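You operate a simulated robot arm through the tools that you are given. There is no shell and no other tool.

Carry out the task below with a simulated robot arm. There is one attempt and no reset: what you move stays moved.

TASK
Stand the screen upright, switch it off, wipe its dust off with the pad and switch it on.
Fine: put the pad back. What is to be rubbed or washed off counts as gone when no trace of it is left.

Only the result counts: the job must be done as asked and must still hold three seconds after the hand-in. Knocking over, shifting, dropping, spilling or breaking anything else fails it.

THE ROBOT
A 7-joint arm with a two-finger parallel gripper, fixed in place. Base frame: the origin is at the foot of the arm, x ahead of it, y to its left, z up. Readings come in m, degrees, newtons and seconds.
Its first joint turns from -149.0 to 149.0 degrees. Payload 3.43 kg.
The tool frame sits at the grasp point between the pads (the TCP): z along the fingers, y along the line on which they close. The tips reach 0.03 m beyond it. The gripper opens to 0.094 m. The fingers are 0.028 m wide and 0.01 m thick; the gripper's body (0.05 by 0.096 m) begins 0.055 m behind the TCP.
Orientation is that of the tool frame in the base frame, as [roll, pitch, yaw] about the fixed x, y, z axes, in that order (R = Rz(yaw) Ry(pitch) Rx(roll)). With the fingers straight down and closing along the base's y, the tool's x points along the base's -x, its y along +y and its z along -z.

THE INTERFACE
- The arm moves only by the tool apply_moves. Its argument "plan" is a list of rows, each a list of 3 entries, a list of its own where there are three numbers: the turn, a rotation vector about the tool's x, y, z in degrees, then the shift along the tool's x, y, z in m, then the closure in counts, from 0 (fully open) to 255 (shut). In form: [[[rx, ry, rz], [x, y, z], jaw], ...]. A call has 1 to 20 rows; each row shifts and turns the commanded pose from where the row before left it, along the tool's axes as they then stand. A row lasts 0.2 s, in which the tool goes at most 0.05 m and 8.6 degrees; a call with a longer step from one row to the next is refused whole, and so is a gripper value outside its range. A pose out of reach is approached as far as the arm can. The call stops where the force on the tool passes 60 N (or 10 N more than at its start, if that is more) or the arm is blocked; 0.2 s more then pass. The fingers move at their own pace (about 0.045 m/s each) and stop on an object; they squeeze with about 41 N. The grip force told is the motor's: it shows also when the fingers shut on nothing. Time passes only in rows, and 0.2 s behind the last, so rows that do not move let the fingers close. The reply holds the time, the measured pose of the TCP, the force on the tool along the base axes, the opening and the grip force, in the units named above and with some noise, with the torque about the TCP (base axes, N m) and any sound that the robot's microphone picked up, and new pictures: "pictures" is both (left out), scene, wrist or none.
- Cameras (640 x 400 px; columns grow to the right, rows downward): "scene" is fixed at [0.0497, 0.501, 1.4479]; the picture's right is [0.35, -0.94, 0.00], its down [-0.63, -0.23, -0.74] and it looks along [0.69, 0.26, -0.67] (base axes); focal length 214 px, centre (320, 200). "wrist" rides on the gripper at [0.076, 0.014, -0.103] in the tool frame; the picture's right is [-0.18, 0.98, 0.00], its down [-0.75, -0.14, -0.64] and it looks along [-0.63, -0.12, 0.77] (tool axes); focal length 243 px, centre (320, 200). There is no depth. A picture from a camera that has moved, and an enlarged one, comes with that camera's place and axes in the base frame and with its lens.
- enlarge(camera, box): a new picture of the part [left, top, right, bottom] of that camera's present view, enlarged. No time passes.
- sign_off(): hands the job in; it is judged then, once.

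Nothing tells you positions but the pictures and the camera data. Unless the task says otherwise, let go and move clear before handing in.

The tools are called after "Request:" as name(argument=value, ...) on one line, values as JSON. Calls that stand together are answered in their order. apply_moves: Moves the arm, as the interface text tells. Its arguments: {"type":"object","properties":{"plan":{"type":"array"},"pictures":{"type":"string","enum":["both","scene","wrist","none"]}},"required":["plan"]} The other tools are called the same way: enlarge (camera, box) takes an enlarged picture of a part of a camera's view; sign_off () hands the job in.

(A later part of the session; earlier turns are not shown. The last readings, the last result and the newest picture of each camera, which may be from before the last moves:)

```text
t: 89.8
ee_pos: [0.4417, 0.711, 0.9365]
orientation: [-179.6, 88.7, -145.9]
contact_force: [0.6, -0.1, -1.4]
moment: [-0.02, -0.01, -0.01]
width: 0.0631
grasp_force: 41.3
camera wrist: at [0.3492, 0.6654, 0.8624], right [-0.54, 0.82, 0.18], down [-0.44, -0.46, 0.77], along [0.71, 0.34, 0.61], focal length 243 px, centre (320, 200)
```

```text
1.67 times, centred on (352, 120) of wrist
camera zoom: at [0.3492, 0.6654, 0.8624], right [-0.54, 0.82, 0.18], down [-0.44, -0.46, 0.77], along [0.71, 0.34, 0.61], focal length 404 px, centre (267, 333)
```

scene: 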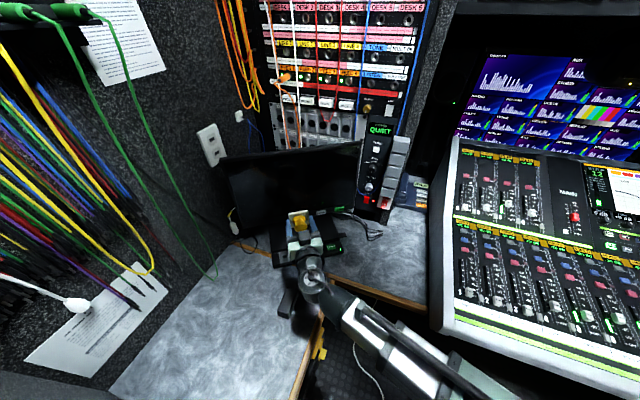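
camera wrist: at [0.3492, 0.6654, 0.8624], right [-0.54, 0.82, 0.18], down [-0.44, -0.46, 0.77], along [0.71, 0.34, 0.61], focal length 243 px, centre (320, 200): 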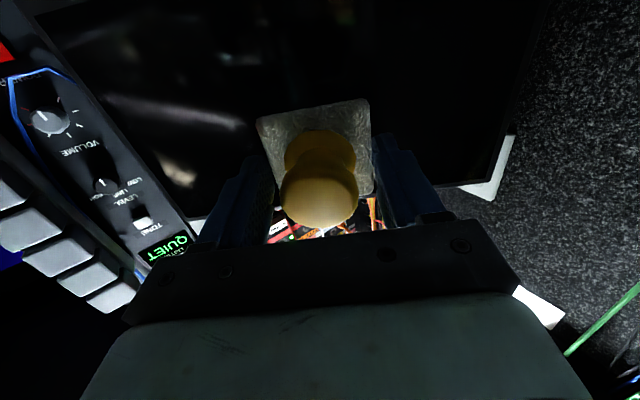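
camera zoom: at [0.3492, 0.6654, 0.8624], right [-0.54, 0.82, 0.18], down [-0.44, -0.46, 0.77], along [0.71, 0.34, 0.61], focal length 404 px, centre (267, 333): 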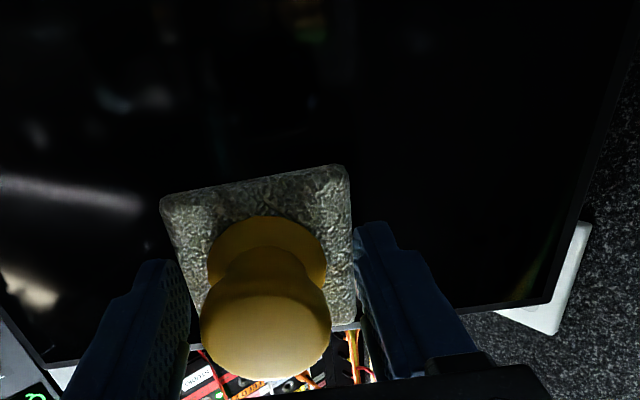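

Practically clean. I'll compare the corner zooms with the earlier ones to check whether wiping changed the tilt.

Request:
enlarge(camera="scene", box=[216, 156, 248, 176])

Request:
enlarge(camera="scene", box=[336, 138, 368, 158])

Request:
enlarge(camera="scene", box=[300, 180, 380, 230])

Request:
enlarge(camera="scene", box=[292, 168, 308, 178])

Request:
enlarge(camera="scene", box=[292, 176, 308, 186])

```text
16.00 times, centred on (232, 166) of scene
camera zoom: at [0.0497, 0.501, 1.4479], right [0.35, -0.94, 0.0], down [-0.63, -0.23, -0.74], along [0.69, 0.26, -0.67], focal length 3432 px, centre (1728, 744)
```

zoom: 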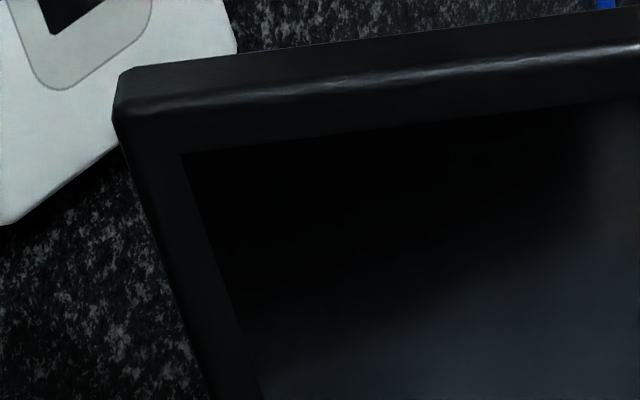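

```text
16.00 times, centred on (352, 148) of scene
camera zoom: at [0.0497, 0.501, 1.4479], right [0.35, -0.94, 0.0], down [-0.63, -0.23, -0.74], along [0.69, 0.26, -0.67], focal length 3432 px, centre (-192, 1032)
```

zoom: 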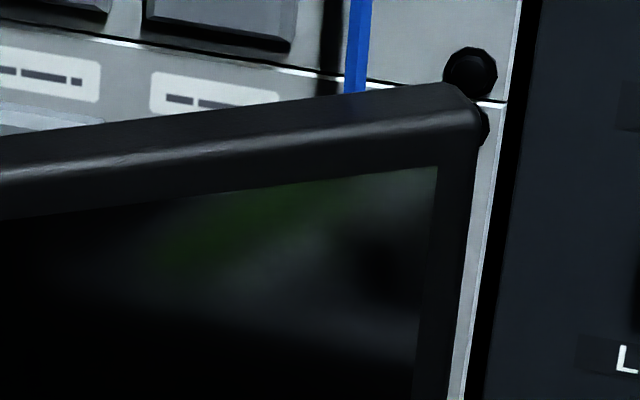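

```text
8.00 times, centred on (340, 205) of scene
camera zoom: at [0.0497, 0.501, 1.4479], right [0.35, -0.94, 0.0], down [-0.63, -0.23, -0.74], along [0.69, 0.26, -0.67], focal length 1716 px, centre (160, 160)
```

zoom: 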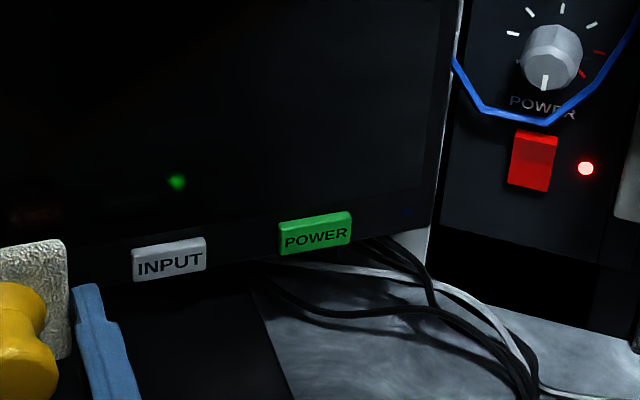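

```text
16.00 times, centred on (300, 173) of scene
camera zoom: at [0.0497, 0.501, 1.4479], right [0.35, -0.94, 0.0], down [-0.63, -0.23, -0.74], along [0.69, 0.26, -0.67], focal length 3432 px, centre (640, 632)
```

zoom: 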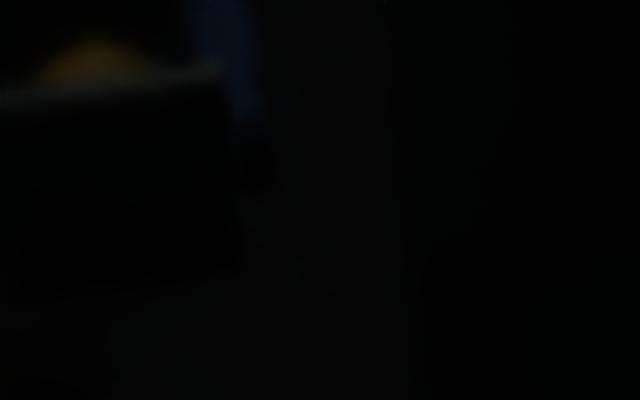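

```text
16.00 times, centred on (300, 181) of scene
camera zoom: at [0.0497, 0.501, 1.4479], right [0.35, -0.94, 0.0], down [-0.63, -0.23, -0.74], along [0.69, 0.26, -0.67], focal length 3432 px, centre (640, 504)
```

zoom: 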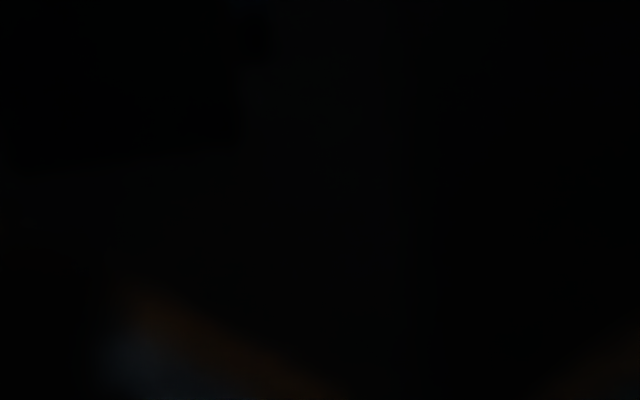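

Wiping pushed the top back roughly 1° more, which I'll correct at the end. First I'll move the pad aside and view the right part of the wiped area with the wrist camera.

Request:
apply_moves(plan=[[[0, 0, 0], [0, 0.04, 0], 255], [[0, 0, 0], [0, 0.04, 0], 255], [[0, 0, 0], [0, 0.04, 0], 255], [[0, 0, 0], [0, 0, 0], 255]])

Request:
enlarge(camera="wrist", box=[80, 0, 400, 200])

Request:
enlarge(camera="scene", box=[254, 150, 318, 190])

```text
t: 90.8
ee_pos: [0.3779, 0.8097, 0.9389]
orientation: [-179.0, 88.6, -145.3]
contact_force: [0.2, 0.4, -0.5]
moment: [0.01, 0.0, -0.01]
width: 0.0628
grasp_force: 40.7
camera wrist: at [0.2839, 0.7644, 0.864], right [-0.54, 0.82, 0.18], down [-0.44, -0.46, 0.77], along [0.72, 0.34, 0.61], focal length 243 px, centre (320, 200)
```

scene: 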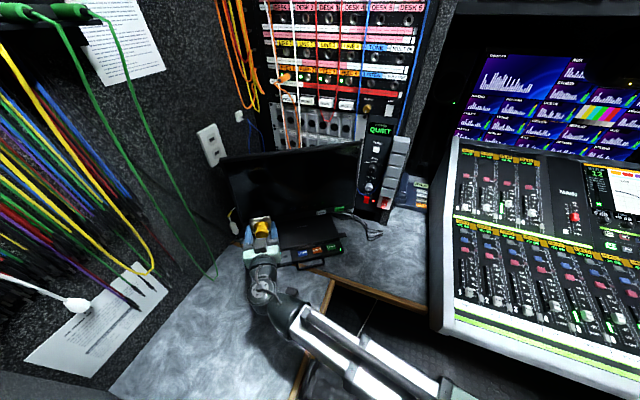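
wrist: 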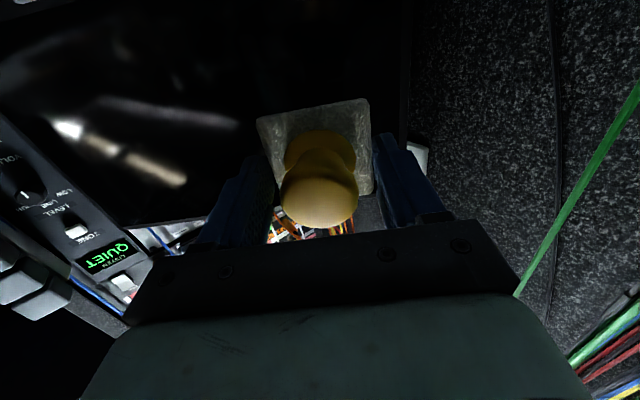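

```text
2.00 times, centred on (240, 100) of wrist
camera zoom: at [0.2839, 0.7644, 0.864], right [-0.54, 0.82, 0.18], down [-0.44, -0.46, 0.77], along [0.72, 0.34, 0.61], focal length 485 px, centre (480, 400)
```

zoom: 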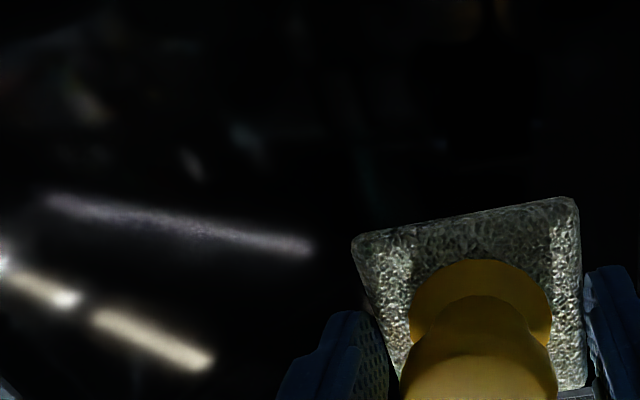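

```text
10.00 times, centred on (286, 170) of scene
camera zoom: at [0.0497, 0.501, 1.4479], right [0.35, -0.94, 0.0], down [-0.63, -0.23, -0.74], along [0.69, 0.26, -0.67], focal length 2145 px, centre (660, 500)
```

zoom: 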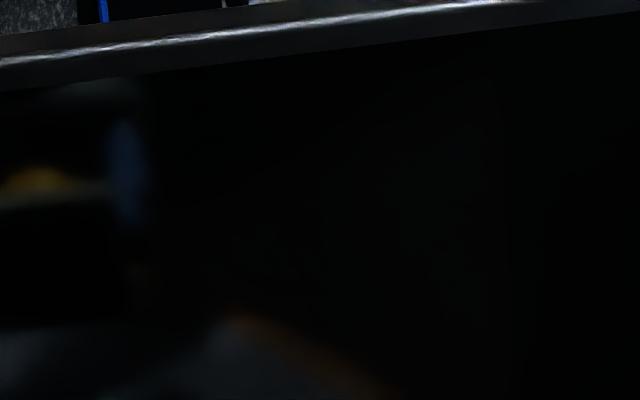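

I see no dust, but the right column got the lightest contact, so I'll give it one more firm pass to be sure. Going to t≈0.305, z≈1.03.

Request:
apply_moves(plan=[[[0, 0, 0], [-0.02, -0.035, 0], 255], [[0, 0, 0], [-0.02, -0.035, 0], 255], [[0, 0, 0], [-0.02, -0.035, 0], 255], [[0, 0, 0], [-0.02, -0.035, 0], 255], [[0, 0, 0], [-0.011, -0.025, 0.02], 255], [[0, 0, 0], [0, 0, 0.035], 255], [[0, 0, 0], [0, 0, 0.035], 255], [[0, 0, 0], [0, 0, 0.03], 255], [[0, 0, 0], [0, 0, 0.008], 255], [[0, 0, 0], [0, 0, 0], 255]], pictures="none")

```text
t: 93.0
ee_pos: [0.5773, 0.7449, 1.0262]
orientation: [-178.8, 88.7, -145.2]
contact_force: [0.2, -0.3, -0.7]
moment: [0.0, 0.01, -0.01]
width: 0.0628
grasp_force: 40.9
```

Request:
apply_moves(plan=[[[0, 0, 0], [0, 0, 0.004], 255], [[0, 0, 0], [0, 0, 0.003], 255], [[0, 0, 0], [0, 0, 0.0015], 255], [[0, 0, 0], [0, 0, 0], 255]], pictures="none")

```text
t: 94.0
ee_pos: [0.5826, 0.7496, 1.0256]
orientation: [-179.0, 88.7, -145.2]
contact_force: [0.1, 0.1, -1.0]
moment: [0.0, 0.02, 0.01]
width: 0.0629
grasp_force: 40.6
```

Request:
apply_moves(plan=[[[0, 0, 0], [0, 0, 0.0012], 255], [[0, 0, 0], [0, 0, 0.0008], 255], [[0, 0, 0], [0, 0, 0], 255]], pictures="none")

```text
t: 94.8
ee_pos: [0.5854, 0.7507, 1.0247]
orientation: [-178.9, 88.6, -145.1]
contact_force: [0.2, -0.2, -0.4]
moment: [0.04, -0.01, 0.01]
width: 0.0629
grasp_force: 40.8
```

Request:
apply_moves(plan=[[[0, 0, 0], [0, 0, 0.0008], 255], [[0, 0, 0], [0, 0, 0.0006], 255], [[0, 0, 0], [0, 0, 0], 255]], pictures="none")

```text
t: 95.6
ee_pos: [0.5864, 0.7509, 1.0245]
orientation: [-179.0, 88.7, -145.2]
contact_force: [0.1, 0.5, -0.7]
moment: [-0.03, -0.02, -0.01]
width: 0.0628
grasp_force: 40.8
```

Request:
apply_moves(plan=[[[0, 0, 0], [0, 0, 0.0006], 255], [[0, 0, 0], [0, 0, 0.0006], 255], [[0, 0, 0], [0, 0, 0], 255]], pictures="none")

```text
t: 96.4
ee_pos: [0.5871, 0.752, 1.0258]
orientation: [-179.2, 88.7, -145.5]
contact_force: [-2.7, -1.5, 0.0]
moment: [-0.07, 0.08, 0.1]
width: 0.063
grasp_force: 41.3
```

Contact at 3 N on the lower edge, which confirms the screen now leans back a little more. I'll tilt the pad 0.6° to match, add slight pressure and stroke down.

Request:
apply_moves(plan=[[[0, 0.6, 0], [0, 0, 0.0005], 255], [[0, 0, 0], [0.01, 0, 0], 255], [[0, 0, 0], [0.01, 0, 0], 255], [[0, 0, 0], [0.01, 0, 0], 255], [[0, 0, 0], [0.01, 0, 0], 255]], pictures="none")

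```text
t: 97.6
ee_pos: [0.5861, 0.7508, 0.9854]
orientation: [-178.9, 88.1, -145.2]
contact_force: [-1.0, -0.8, -1.1]
moment: [-0.02, -0.02, 0.04]
width: 0.0631
grasp_force: 41.3
```

Request:
apply_moves(plan=[[[0, 0, 0], [0, 0, 0.0006], 255], [[0, 0, 0], [0, 0, 0], 255]], pictures="none")

```text
t: 98.2
ee_pos: [0.5852, 0.7523, 0.9872]
orientation: [-179.2, 88.0, -145.6]
contact_force: [-4.0, -2.6, -2.1]
moment: [0.02, -0.1, 0.13]
width: 0.063
grasp_force: 40.7
```

Request:
apply_moves(plan=[[[0, 0, 0], [0.01, 0, 0.0003], 255], [[0, 0, 0], [0.01, 0, 0.0001], 255], [[0, 0, 0], [0.01, 0, 0.0001], 255], [[0, 0, 0], [0.01, 0, 0.0001], 255]], pictures="none")

```text
t: 99.2
ee_pos: [0.585, 0.7514, 0.9462]
orientation: [-179.8, 88.1, -146.1]
contact_force: [-2.8, -2.0, 1.4]
moment: [0.13, -0.07, 0.1]
width: 0.0629
grasp_force: 40.8
```

Request:
apply_moves(plan=[[[0, -0.3, 0], [0, 0, 0.0005], 255], [[0, 0, 0], [0, 0.008, 0], 255], [[0, 0, 0], [-0.01, 0, 0], 255], [[0, 0, 0], [-0.01, 0, 0], 255], [[0, 0, 0], [-0.01, 0, 0], 255]], pictures="none")

```text
t: 100.4
ee_pos: [0.5821, 0.7592, 0.976]
orientation: [179.7, 88.2, -146.5]
contact_force: [-11.4, -7.6, -5.3]
moment: [-0.31, 0.55, 0.05]
width: 0.0627
grasp_force: 40.7
```

Request:
apply_moves(plan=[[[0, 0.2, 0], [-0.01, 0, -0.0004], 255], [[0, 0, 0], [-0.01, 0, 0], 255], [[0, 0, 0], [-0.01, 0, 0], 255]], pictures="none")

```text
t: 101.2
ee_pos: [0.5836, 0.7575, 1.0059]
orientation: [-178.6, 88.2, -144.8]
contact_force: [-6.4, -4.9, -3.4]
moment: [-0.2, 0.1, 0.17]
width: 0.0633
grasp_force: 41.3
```

Request:
apply_moves(plan=[[[0, 0, 0], [-0.01, 0, 0], 255], [[0, 0, 0], [-0.01, 0, 0], 255], [[0, 0, 0], [-0.01, 0, 0], 255], [[0, 0, 0], [0, 0.01, 0], 255], [[0, 0, 0], [0, 0.01, 0], 255], [[0, 0, 0], [0, 0.01, 0], 255]], pictures="none")

```text
t: 102.6
ee_pos: [0.567, 0.7837, 1.0348]
orientation: [-178.3, 88.2, -144.5]
contact_force: [-7.5, -10.8, 1.2]
moment: [-0.32, 0.26, -0.03]
width: 0.0628
grasp_force: 40.6
```

Request:
apply_moves(plan=[[[0, 0, 0], [0, 0.01, -0.0004], 255], [[0, 0, 0], [0, 0.01, -0.0001], 255], [[0, 0, 0], [0, 0.01, -0.0001], 255], [[0, 0, 0], [0, 0.01, -0.0001], 255], [[0, 0, 0], [0, 0.01, -0.0001], 255], [[0, 0, 0], [0, 0.01, -0.0001], 255]], pictures="none")

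```text
t: 104.0
ee_pos: [0.5328, 0.8335, 1.0349]
orientation: [-179.8, 88.1, -146.1]
contact_force: [-7.5, -7.7, -1.2]
moment: [-0.24, 0.18, 0.0]
width: 0.0632
grasp_force: 40.9
```

Good, the upper row is wiped with firm contact. I'll finish it to the left end, then retreat.

Request:
apply_moves(plan=[[[0, 0, 0], [0, 0.01, -0.0001], 255], [[0, 0, 0], [0, 0.01, -0.0001], 255], [[0, 0, 0], [0, 0.01, -0.0001], 255], [[0, 0, 0], [0, 0.01, -0.0001], 255], [[0, 0, 0], [0, 0, -0.02], 255], [[0, 0, 0], [0, 0, -0.04], 255], [[0, 0, 0], [0, 0, -0.04], 255], [[0, 0, 0], [0.02, -0.02, -0.04], 255], [[0, 0, 0], [0.02, -0.02, -0.02], 255], [[0, 0, 0], [0, 0, 0], 255]])

Request:
enlarge(camera="scene", box=[210, 140, 370, 240])

Request:
enlarge(camera="scene", box=[216, 156, 248, 176])

Request:
enlarge(camera="scene", box=[284, 160, 316, 180])

```text
t: 106.2
ee_pos: [0.399, 0.7437, 1.0014]
orientation: [-179.5, 88.2, -145.7]
contact_force: [-0.2, -0.3, 0.0]
moment: [-0.02, 0.01, -0.01]
width: 0.0631
grasp_force: 41.5
camera wrist: at [0.3041, 0.6973, 0.9277], right [-0.54, 0.82, 0.18], down [-0.44, -0.46, 0.77], along [0.72, 0.34, 0.61], focal length 243 px, centre (320, 200)
```

scene: 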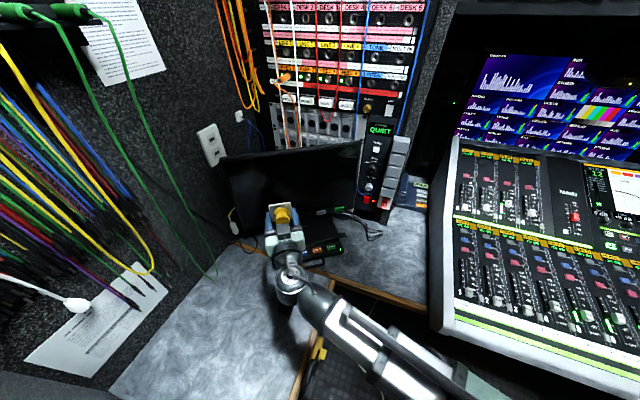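
wrist: 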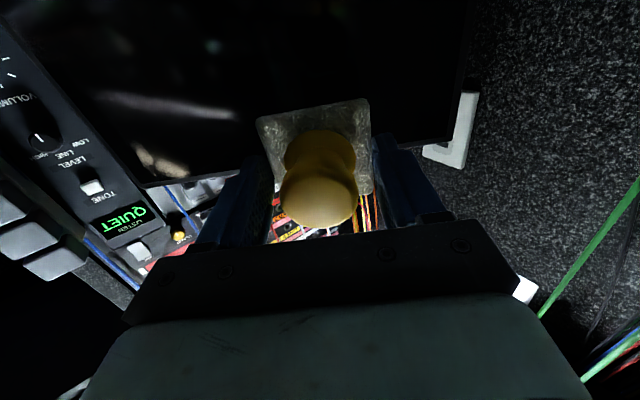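

```text
4.00 times, centred on (290, 190) of scene
camera zoom: at [0.0497, 0.501, 1.4479], right [0.35, -0.94, 0.0], down [-0.63, -0.23, -0.74], along [0.69, 0.26, -0.67], focal length 858 px, centre (440, 240)
```

zoom: 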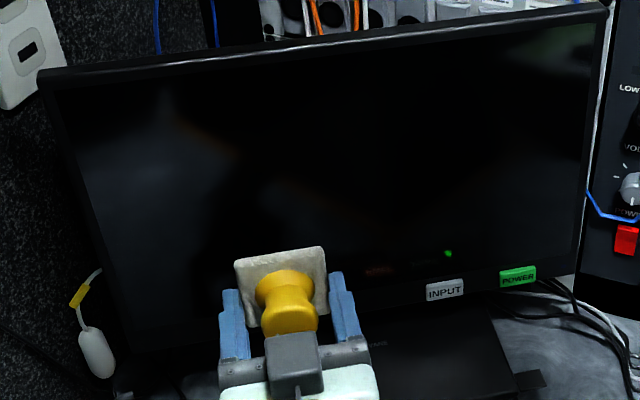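

```text
16.00 times, centred on (232, 166) of scene
camera zoom: at [0.0497, 0.501, 1.4479], right [0.35, -0.94, 0.0], down [-0.63, -0.23, -0.74], along [0.69, 0.26, -0.67], focal length 3432 px, centre (1728, 744)
```

zoom: 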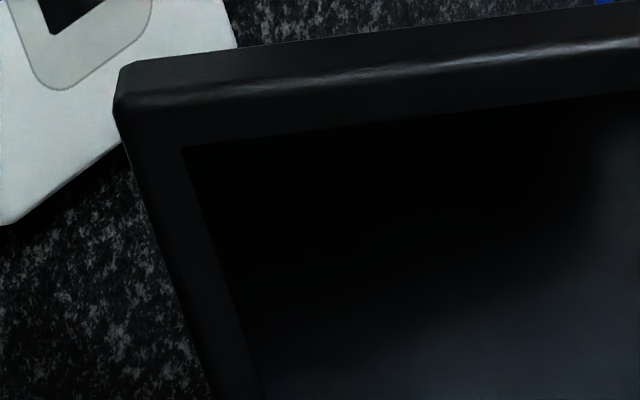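

```text
16.00 times, centred on (300, 170) of scene
camera zoom: at [0.0497, 0.501, 1.4479], right [0.35, -0.94, 0.0], down [-0.63, -0.23, -0.74], along [0.69, 0.26, -0.67], focal length 3432 px, centre (640, 680)
```

zoom: 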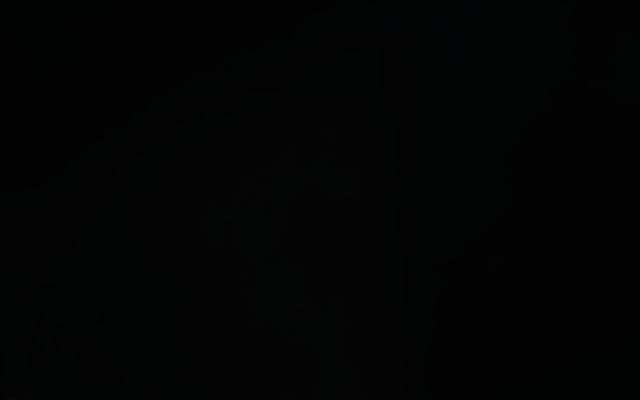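

The screen looks clean. Now I'll pitch the tool back to vertical and turn it to return the pad.

Request:
apply_moves(plan=[[[0, 8, 0], [0, 0, 0], 255], [[0, 8, 0], [0, 0, 0], 255], [[0, 8, 0], [0, 0, 0], 255], [[0, 8, 0], [0, 0, 0], 255], [[0, 8, 0], [0, 0, 0], 255], [[0, 8, 0], [0, 0, 0], 255], [[0, 8, 0], [0, 0, 0], 255], [[0, 8, 0], [0, 0, 0], 255], [[0, 8, 0], [0, 0, 0], 255], [[0, 8, 0], [0, 0, 0], 255], [[0, 8, 0], [0, 0, 0], 255], [[0, 0, 0], [0, 0, 0], 255]])

```text
t: 108.8
ee_pos: [0.3985, 0.7433, 0.9991]
orientation: [180.0, 0.1, -146.4]
contact_force: [0.3, -1.4, -0.8]
moment: [-0.01, 0.02, 0.0]
width: 0.0629
grasp_force: 40.8
camera wrist: at [0.3279, 0.7134, 1.1021], right [-0.39, 0.92, 0.0], down [0.7, 0.3, 0.64], along [0.59, 0.25, -0.77], focal length 243 px, centre (320, 200)
```

scene: 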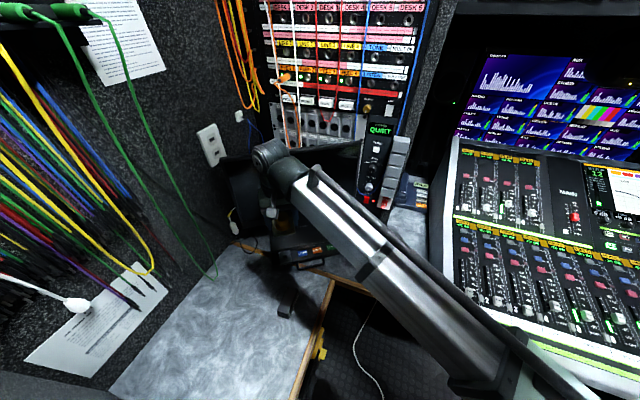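
wrist: 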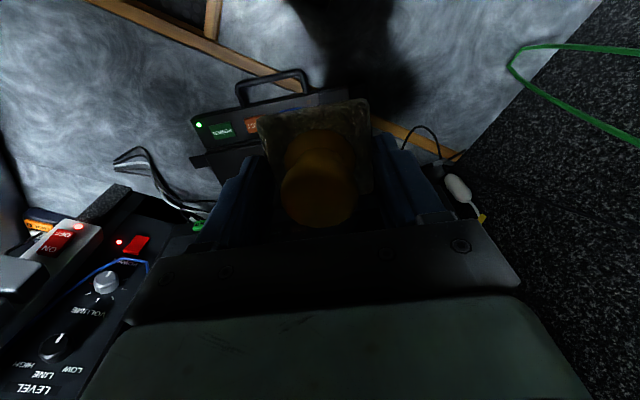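

Request:
apply_moves(plan=[[[0, 0, -8.05], [0, 0, 0], 255], [[0, 0, -8.05], [0, 0, 0], 255], [[0, 0, -8.05], [0, 0, 0], 255], [[0, 0, -8.05], [0, 0, 0], 255], [[0, 0, -8.05], [0, 0, 0], 255], [[0, 0, -8.05], [0, 0, 0], 255], [[0, 0, -8.05], [0, 0, 0], 255], [[0, 0, 0], [0.0055, 0.0374, 0], 255], [[0, 0, 0], [0.0055, 0.0374, 0], 255], [[0, 0, 0], [0.0055, 0.0374, 0], 255], [[0, 0, 0], [0.0055, 0.0374, 0], 255], [[0, 0, 0], [0.0055, 0.0374, 0], 255], [[0, 0, 0], [0.0055, 0.0374, 0], 255], [[0, 0, 0], [0.0055, 0.0374, 0], 255], [[0, 0, 0], [0, 0, 0], 255]])

Request:
enlarge(camera="scene", box=[210, 140, 370, 240])

```text
t: 112.0
ee_pos: [0.1357, 0.7054, 1.0014]
orientation: [-179.7, 0.0, -89.9]
contact_force: [-0.4, 0.0, -0.5]
moment: [0.04, -0.02, -0.02]
width: 0.0627
grasp_force: 40.8
camera wrist: at [0.1221, 0.629, 1.1047], right [-0.98, 0.18, 0.0], down [0.14, 0.75, 0.64], along [0.12, 0.63, -0.77], focal length 243 px, centre (320, 200)
```

scene: 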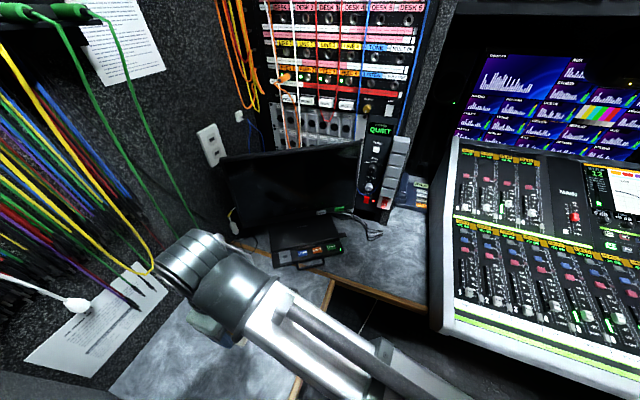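
wrist: 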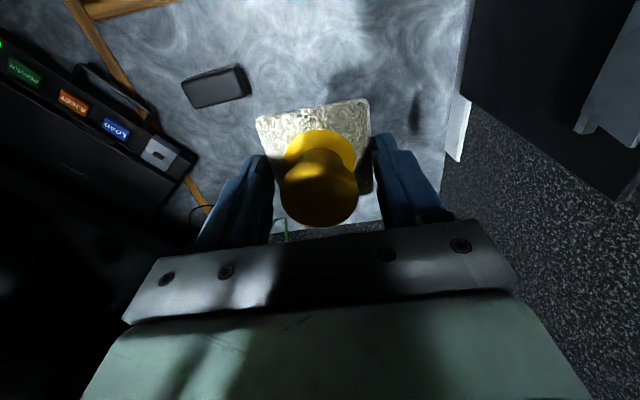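

```text
4.00 times, centred on (290, 190) of scene
camera zoom: at [0.0497, 0.501, 1.4479], right [0.35, -0.94, 0.0], down [-0.63, -0.23, -0.74], along [0.69, 0.26, -0.67], focal length 858 px, centre (440, 240)
```

zoom: 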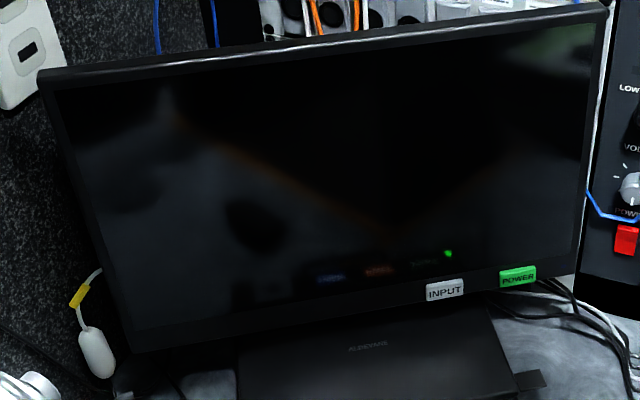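

The full screen surface is clean. Now I'll lower the pad to its original spot.

Request:
apply_moves(plan=[[[0, 0, 0], [0.0009, -0.0013, 0.04], 255], [[0, 0, 0], [0, 0, 0.04], 255], [[0, 0, 0], [0, 0, 0.04], 255], [[0, 0, 0], [0, 0, 0.04], 255], [[0, 0, 0], [0, 0, 0.04], 255], [[0, 0, 0], [0, 0, 0.035], 255], [[0, 0, 0], [0, 0, 0.015], 255], [[0, 0, 0], [0, 0, 0.005], 255], [[0, 0, 0], [0, 0, 0], 255]], pictures="wrist")

```text
t: 114.0
ee_pos: [0.1385, 0.7055, 0.7441]
orientation: [180.0, 0.1, -89.8]
contact_force: [0.4, -0.3, -1.3]
moment: [0.01, 0.03, 0.0]
width: 0.0628
grasp_force: 41.6
camera wrist: at [0.1248, 0.6285, 0.8471], right [-0.98, 0.18, 0.0], down [0.14, 0.75, 0.64], along [0.12, 0.63, -0.77], focal length 243 px, centre (320, 200)
```

wrist: 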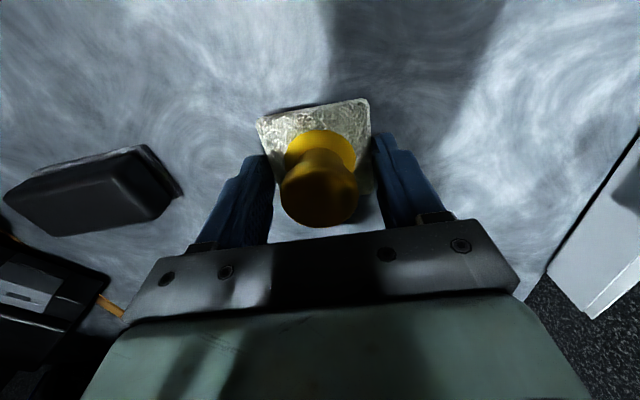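

Request:
apply_moves(plan=[[[0, 0, 0], [0, 0, 0.003], 255], [[0, 0, 0], [0, 0, 0.002], 255], [[0, 0, 0], [0, 0, 0.0015], 255], [[0, 0, 0], [0, 0, 0], 255]], pictures="none")

```text
t: 115.0
ee_pos: [0.1387, 0.7044, 0.7385]
orientation: [-179.9, 0.1, -89.9]
contact_force: [-0.3, -0.2, -1.0]
moment: [-0.01, -0.02, -0.03]
width: 0.0628
grasp_force: 40.9
```

Request:
apply_moves(plan=[[[0, 0, 0], [0, 0, 0.0015], 255], [[0, 0, 0], [0, 0, 0.001], 255], [[0, 0, 0], [0, 0, 0], 255]], pictures="none")

```text
t: 115.8
ee_pos: [0.1394, 0.7039, 0.7346]
orientation: [-179.8, 0.2, -89.9]
contact_force: [0.0, -0.1, 8.0]
moment: [0.3, -0.29, 0.01]
width: 0.0629
grasp_force: 40.9
```

The pad is on the desk (8 N). I'll release, rise straight up, and check.

Request:
apply_moves(plan=[[[0, 0, 0], [0, 0, -0.0003], 170], [[0, 0, 0], [0, 0, 0], 60], [[0, 0, 0], [0, 0, 0], 0], [[0, 0, 0], [0, 0, 0], 0], [[0, 0, 0], [0, 0, -0.02], 0], [[0, 0, 0], [0, 0, -0.04], 0], [[0, 0, 0], [0, 0, -0.04], 0], [[0, 0, 0], [0, 0, -0.04], 0], [[0, 0, 0], [0, 0, -0.04], 0], [[0, 0, 0], [0, 0, -0.04], 0], [[0, 0, 0], [0, 0, 0], 0]])

Request:
enlarge(camera="wrist", box=[240, 40, 400, 140])

```text
t: 118.2
ee_pos: [0.1394, 0.7028, 0.954]
orientation: [-179.9, 0.2, -89.9]
contact_force: [0.0, -0.5, -0.2]
moment: [-0.04, 0.02, -0.02]
width: 0.0939
grasp_force: 0.0
camera wrist: at [0.1252, 0.6272, 1.0571], right [-0.98, 0.18, 0.0], down [0.14, 0.75, 0.64], along [0.12, 0.63, -0.77], focal length 243 px, centre (320, 200)
```

scene: 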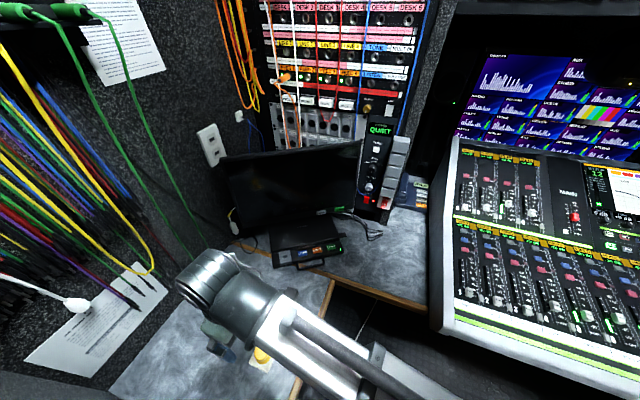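
wrist: 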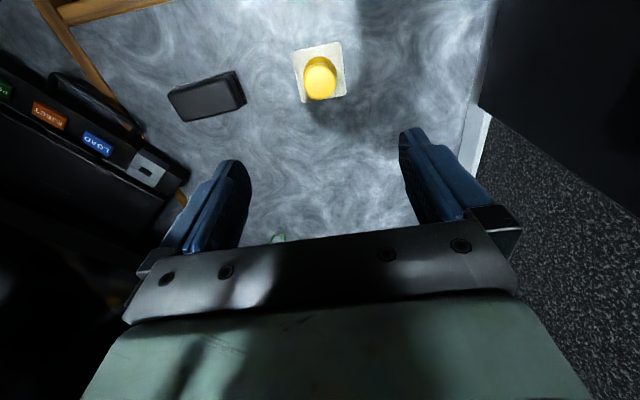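

```text
4.00 times, centred on (320, 90) of wrist
camera zoom: at [0.1252, 0.6272, 1.0571], right [-0.98, 0.18, 0.0], down [0.14, 0.75, 0.64], along [0.12, 0.63, -0.77], focal length 970 px, centre (320, 640)
```

zoom: 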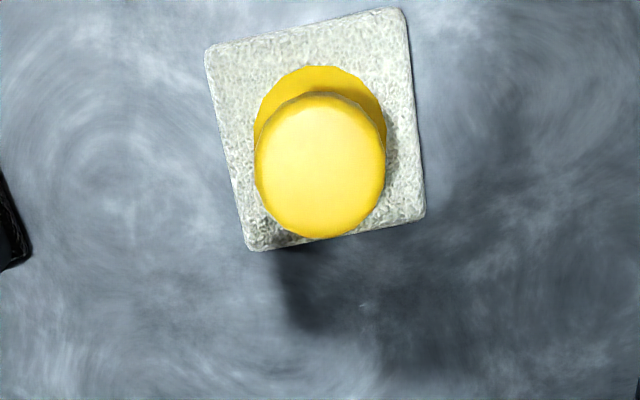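

The pad is back and standing flat. Now I'll return to the POWER button with closed fingers.

Request:
apply_moves(plan=[[[0, 0, 0], [0.0231, -0.0388, 0], 255], [[0, 0, 0], [0.0231, -0.0388, 0], 255], [[0, 0, 0], [0.0231, -0.0388, 0], 255], [[0, 0, 0], [0.0231, -0.0388, 0], 255], [[0, 0, 0], [0.0231, -0.0388, 0], 255], [[0, 0, 0], [0.0231, -0.0388, 0], 255], [[0, 0, 0], [0.0231, -0.0388, 0], 255], [[0, 0, 0], [0.0231, -0.0388, 0], 255], [[0, 0, 8], [0, 0, 0], 255], [[0, 0, 8], [0, 0, 0], 255], [[0, 0, 8], [0, 0, 0], 255], [[0, 0, 8], [0, 0, 0], 255], [[0, 0, 8], [0, 0, 0], 255], [[0, 0, 8], [0, 0, 0], 255], [[0, 0, 8], [0, 0, 0], 255]])

Request:
enlarge(camera="scene", box=[240, 330, 304, 370])

```text
t: 121.4
ee_pos: [0.4497, 0.5193, 0.9564]
orientation: [-179.9, 0.2, -146.1]
contact_force: [0.1, 0.1, 0.1]
moment: [0.02, 0.02, 0.01]
width: 0.0
grasp_force: 33.5
camera wrist: at [0.3788, 0.4896, 1.0589], right [-0.4, 0.92, 0.0], down [0.7, 0.3, 0.64], along [0.59, 0.26, -0.76], focal length 243 px, centre (320, 200)
```

scene: 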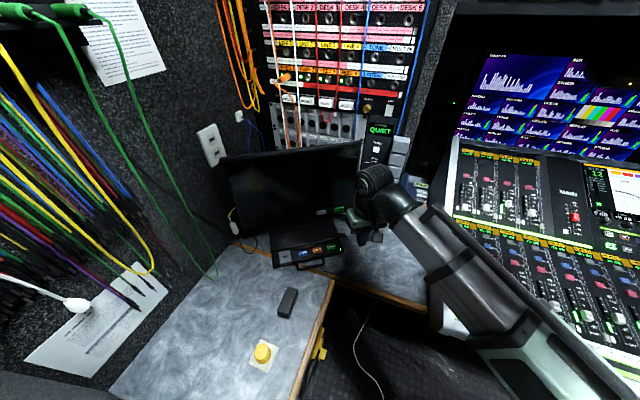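
wrist: 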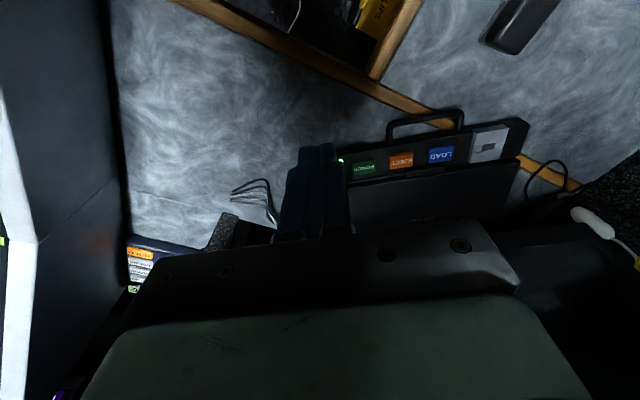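

```text
10.00 times, centred on (272, 350) of scene
camera zoom: at [0.0497, 0.501, 1.4479], right [0.35, -0.94, 0.0], down [-0.63, -0.23, -0.74], along [0.69, 0.26, -0.67], focal length 2145 px, centre (800, -1300)
```

zoom: 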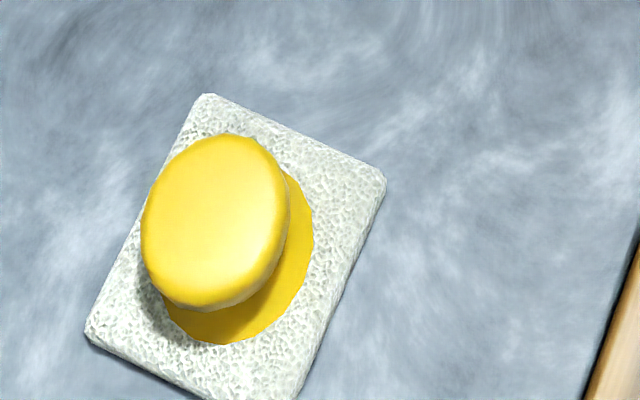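

The pad is back within about 3 mm of its original spot. I'll pitch to 51° and go to the pre-press pose used before.

Request:
apply_moves(plan=[[[0, -8.5, 0], [0, 0, 0], 255], [[0, -8.5, 0], [0, 0, 0], 255], [[0, -8.5, 0], [0, 0, 0], 255], [[0, -8.5, 0], [0, 0, 0], 255], [[0, -8.5, 0], [0, 0, 0], 255], [[0, -8.5, 0], [0, 0, 0], 255], [[0, 0, 0], [-0.0023, -0.0034, 0.0412], 255], [[0, 0, 0], [-0.0023, -0.0034, 0.0412], 255], [[0, 0, 0], [-0.0023, -0.0034, 0.0412], 255], [[0, 0, 0], [-0.0023, -0.0034, 0.0412], 255], [[0, 0, 0], [-0.0023, -0.0034, 0.0412], 255], [[0, 0, 0], [-0.0023, -0.0034, 0.0412], 255], [[0, 0, 0], [0, 0, 0], 255]])

Request:
enlarge(camera="scene", box=[300, 180, 380, 230])

```text
t: 124.2
ee_pos: [0.6288, 0.616, 0.8093]
orientation: [-180.0, 51.3, -145.9]
contact_force: [-0.6, -1.4, 0.2]
moment: [-0.03, 0.01, -0.01]
width: 0.0002
grasp_force: 33.4
camera wrist: at [0.5154, 0.5581, 0.8142], right [-0.46, 0.88, 0.14], down [0.06, -0.13, 0.99], along [0.89, 0.46, 0.01], focal length 243 px, centre (320, 200)
```

scene: 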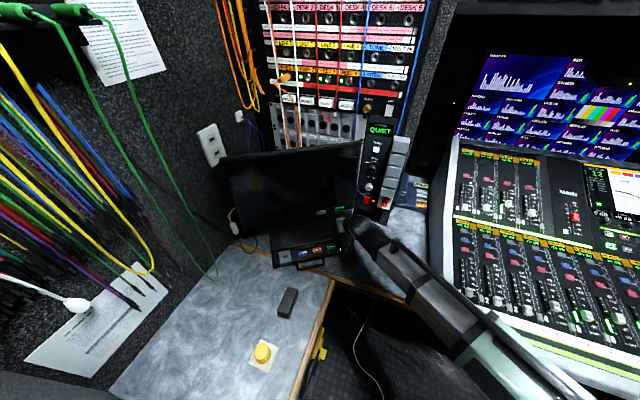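
wrist: 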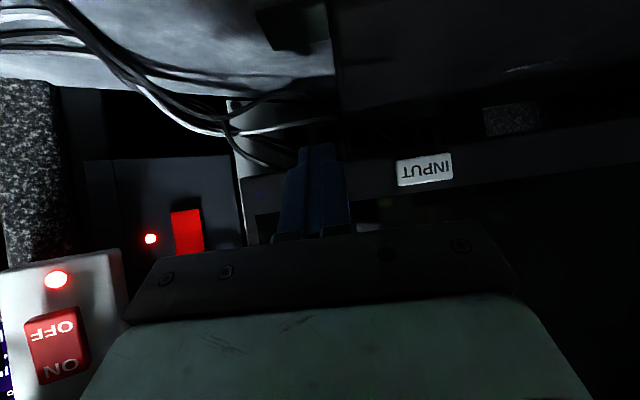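

```text
8.00 times, centred on (340, 205) of scene
camera zoom: at [0.0497, 0.501, 1.4479], right [0.35, -0.94, 0.0], down [-0.63, -0.23, -0.74], along [0.69, 0.26, -0.67], focal length 1716 px, centre (160, 160)
```

zoom: 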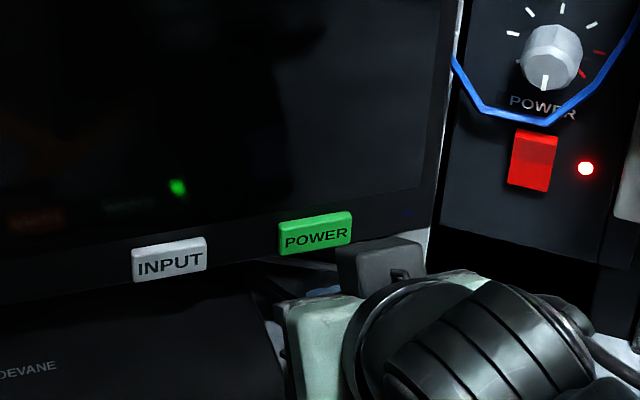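

Request:
apply_moves(plan=[[[0, 0, 0], [-0.0082, 0, 0.0063], 255], [[0, 0, 0], [-0.0063, 0, 0.0078], 255], [[0, 0, 0], [-0.0063, 0, 0.0078], 255], [[0, 0, 0], [-0.0025, 0, 0.0031], 255], [[0, 0, 0], [0, 0, 0], 255]], pictures="none")

```text
t: 125.4
ee_pos: [0.6552, 0.6357, 0.8147]
orientation: [-180.0, 51.0, -145.9]
contact_force: [-1.0, 0.1, -0.5]
moment: [-0.02, 0.02, 0.02]
width: 0.0
grasp_force: 33.3
```

Request:
apply_moves(plan=[[[0, 0, 0], [0.0003, 0, 0.0029], 255], [[0, 0, 0], [-0.0013, 0, 0.0016], 255], [[0, 0, 0], [-0.0013, 0, 0.0016], 255]], pictures="scene")

```text
t: 126.2
ee_pos: [0.6581, 0.6378, 0.8123]
orientation: [180.0, 51.0, -145.9]
contact_force: [-19.0, -9.4, -2.9]
moment: [-0.13, 0.18, 0.1]
width: 0.0001
grasp_force: 32.7
heard: click
```

scene: 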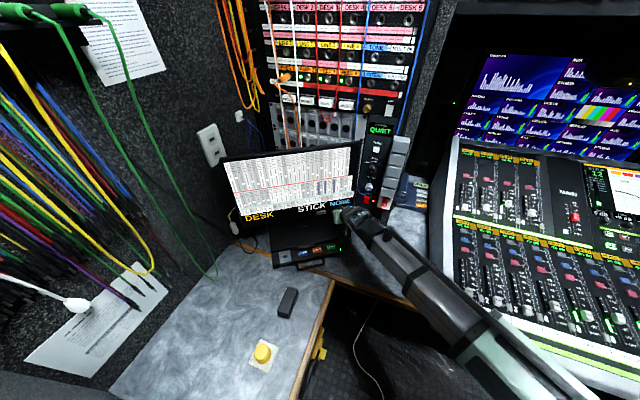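

It clicked and the screen is on. I'll retreat and inspect the bright screen for dust and tilt.

Request:
apply_moves(plan=[[[0, 0, 0], [0.025, 0, -0.031], 255], [[0, 0, 0], [0.025, 0, -0.031], 255], [[0, 0, 0], [0.025, 0, -0.031], 255], [[0, 0, 0], [0.025, 0, -0.031], 255], [[0, 0, 0], [0, 0, 0], 255]])

Request:
enlarge(camera="scene", box=[254, 155, 318, 195])

Request:
enlarge(camera="scene", box=[216, 156, 248, 176])

Request:
enlarge(camera="scene", box=[230, 205, 262, 225])

Request:
enlarge(camera="scene", box=[336, 138, 368, 158])

Request:
enlarge(camera="scene", box=[336, 166, 368, 186])

```text
t: 127.4
ee_pos: [0.528, 0.5476, 0.8132]
orientation: [180.0, 51.2, -145.9]
contact_force: [0.0, -0.8, -0.3]
moment: [-0.01, 0.02, -0.01]
width: 0.0001
grasp_force: 33.1
camera wrist: at [0.4158, 0.4891, 0.8178], right [-0.46, 0.88, 0.14], down [0.06, -0.13, 0.99], along [0.89, 0.46, 0.01], focal length 243 px, centre (320, 200)
```

scene: 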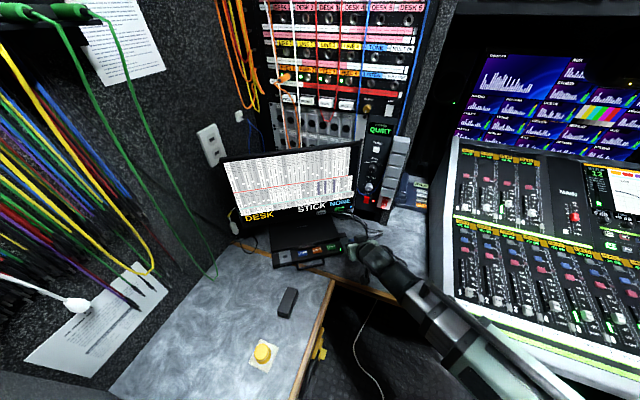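
wrist: 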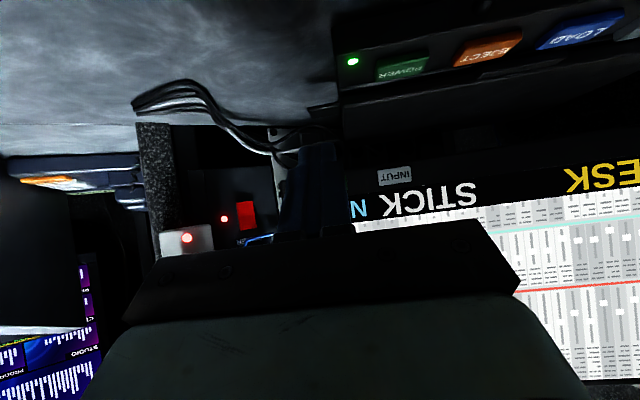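

```text
10.00 times, centred on (286, 175) of scene
camera zoom: at [0.0497, 0.501, 1.4479], right [0.35, -0.94, 0.0], down [-0.63, -0.23, -0.74], along [0.69, 0.26, -0.67], focal length 2145 px, centre (660, 450)
```

zoom: 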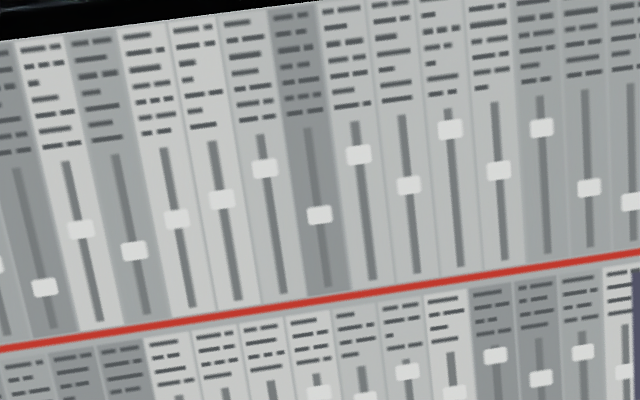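

```text
16.00 times, centred on (232, 166) of scene
camera zoom: at [0.0497, 0.501, 1.4479], right [0.35, -0.94, 0.0], down [-0.63, -0.23, -0.74], along [0.69, 0.26, -0.67], focal length 3432 px, centre (1728, 744)
```

zoom: 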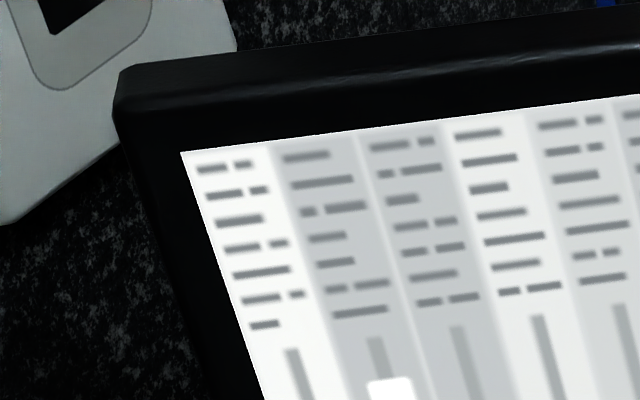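

```text
16.00 times, centred on (246, 215) of scene
camera zoom: at [0.0497, 0.501, 1.4479], right [0.35, -0.94, 0.0], down [-0.63, -0.23, -0.74], along [0.69, 0.26, -0.67], focal length 3432 px, centre (1504, -40)
```

zoom: 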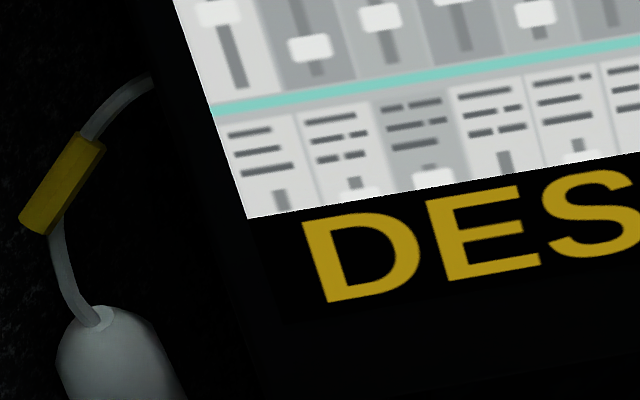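

```text
16.00 times, centred on (352, 148) of scene
camera zoom: at [0.0497, 0.501, 1.4479], right [0.35, -0.94, 0.0], down [-0.63, -0.23, -0.74], along [0.69, 0.26, -0.67], focal length 3432 px, centre (-192, 1032)
```

zoom: 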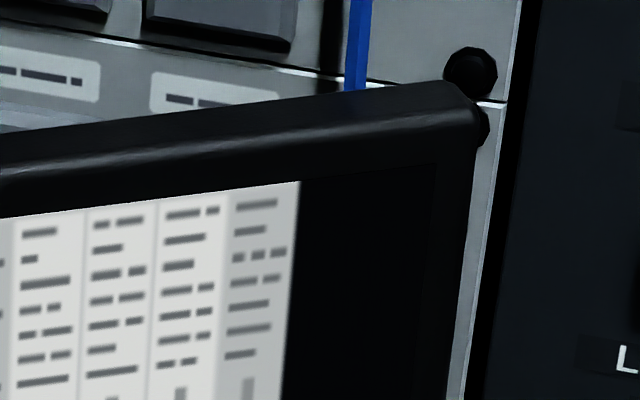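

```text
16.00 times, centred on (352, 176) of scene
camera zoom: at [0.0497, 0.501, 1.4479], right [0.35, -0.94, 0.0], down [-0.63, -0.23, -0.74], along [0.69, 0.26, -0.67], focal length 3432 px, centre (-192, 584)
```

zoom: 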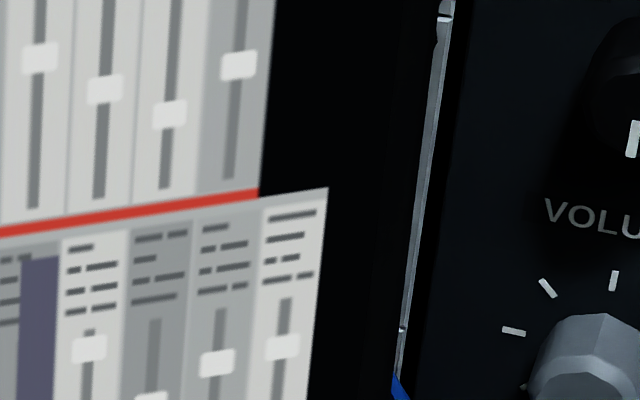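

The screen is on and spotless. It leans back about 2°, so I'd like to nudge it forward slightly. First I need to know how much room there is behind it.

Request:
enlarge(camera="scene", box=[256, 30, 416, 130])

Request:
enlarge(camera="scene", box=[250, 80, 370, 155])

```text
4.00 times, centred on (336, 80) of scene
camera zoom: at [0.0497, 0.501, 1.4479], right [0.35, -0.94, 0.0], down [-0.63, -0.23, -0.74], along [0.69, 0.26, -0.67], focal length 858 px, centre (256, 680)
```

zoom: 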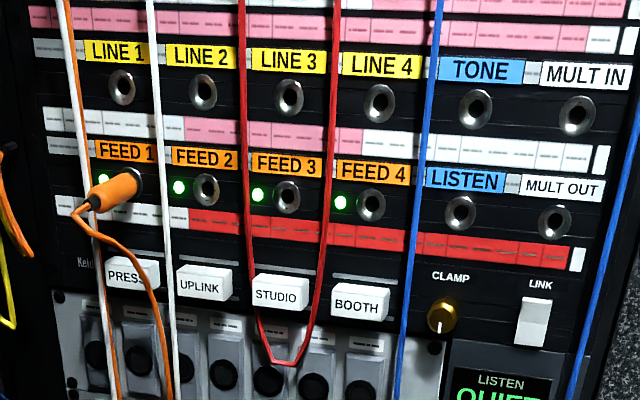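

```text
5.33 times, centred on (310, 118) of scene
camera zoom: at [0.0497, 0.501, 1.4479], right [0.35, -0.94, 0.0], down [-0.63, -0.23, -0.74], along [0.69, 0.26, -0.67], focal length 1144 px, centre (373, 640)
```

zoom: 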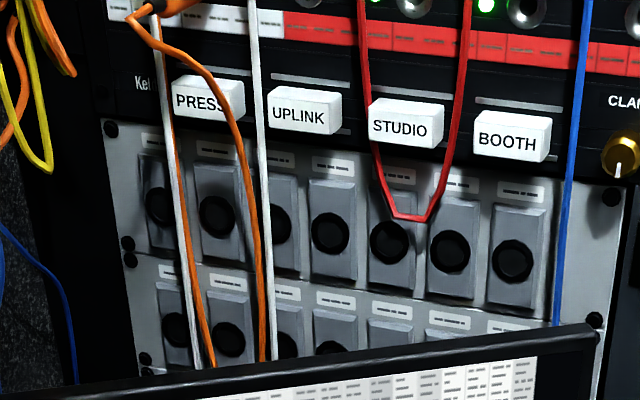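

There's roughly 10 cm between the screen's back and the rack. I'll go up and over with fingers pitched about 30°, hook them just behind the top edge, and pull it forward a few millimetres with force checks. First I'll rise in front of the screen.

Request:
apply_moves(plan=[[[0, 0, 0], [-0.0309, 0.009, -0.0249], 255], [[0, 0, 0], [-0.0309, 0.009, -0.0249], 255], [[0, 0, 0], [-0.0309, 0.009, -0.0249], 255], [[0, 0, 0], [-0.0309, 0.009, -0.0249], 255], [[0, 0, 0], [-0.0309, 0.009, -0.0249], 255], [[0, 0, 0], [-0.0309, 0.009, -0.0249], 255], [[0, 0, 0], [-0.0309, 0.009, -0.0249], 255], [[0, 0, 0], [-0.0309, 0.009, -0.0249], 255], [[0, 0, 0], [-0.0309, 0.009, -0.0249], 255], [[0, 7, 0], [0, 0, 0], 255], [[0, 7, 0], [0, 0, 0], 255], [[0, 7, 0], [0, 0, 0], 255], [[0, 0, 0], [0, 0, 0], 255]])

```text
t: 130.2
ee_pos: [0.4837, 0.6155, 1.1708]
orientation: [-180.0, 30.0, -145.9]
contact_force: [-0.4, 0.4, -0.7]
moment: [-0.04, 0.02, -0.01]
width: 0.0002
grasp_force: 33.3
camera wrist: at [0.379, 0.5623, 1.2206], right [-0.42, 0.9, 0.09], down [0.35, 0.07, 0.93], along [0.84, 0.42, -0.35], focal length 243 px, centre (320, 200)
```

scene: 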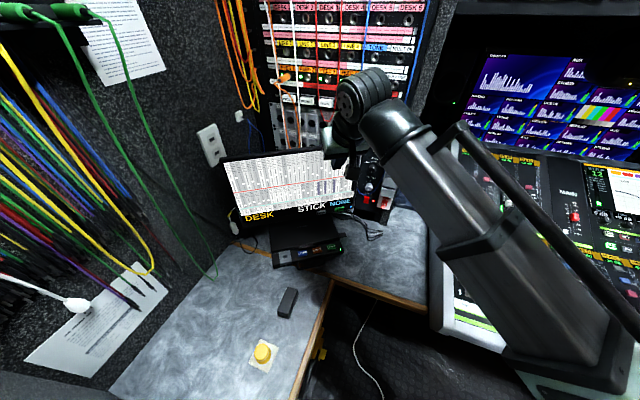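
wrist: 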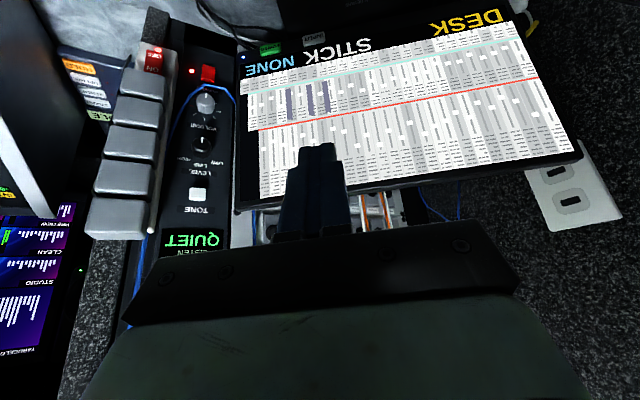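

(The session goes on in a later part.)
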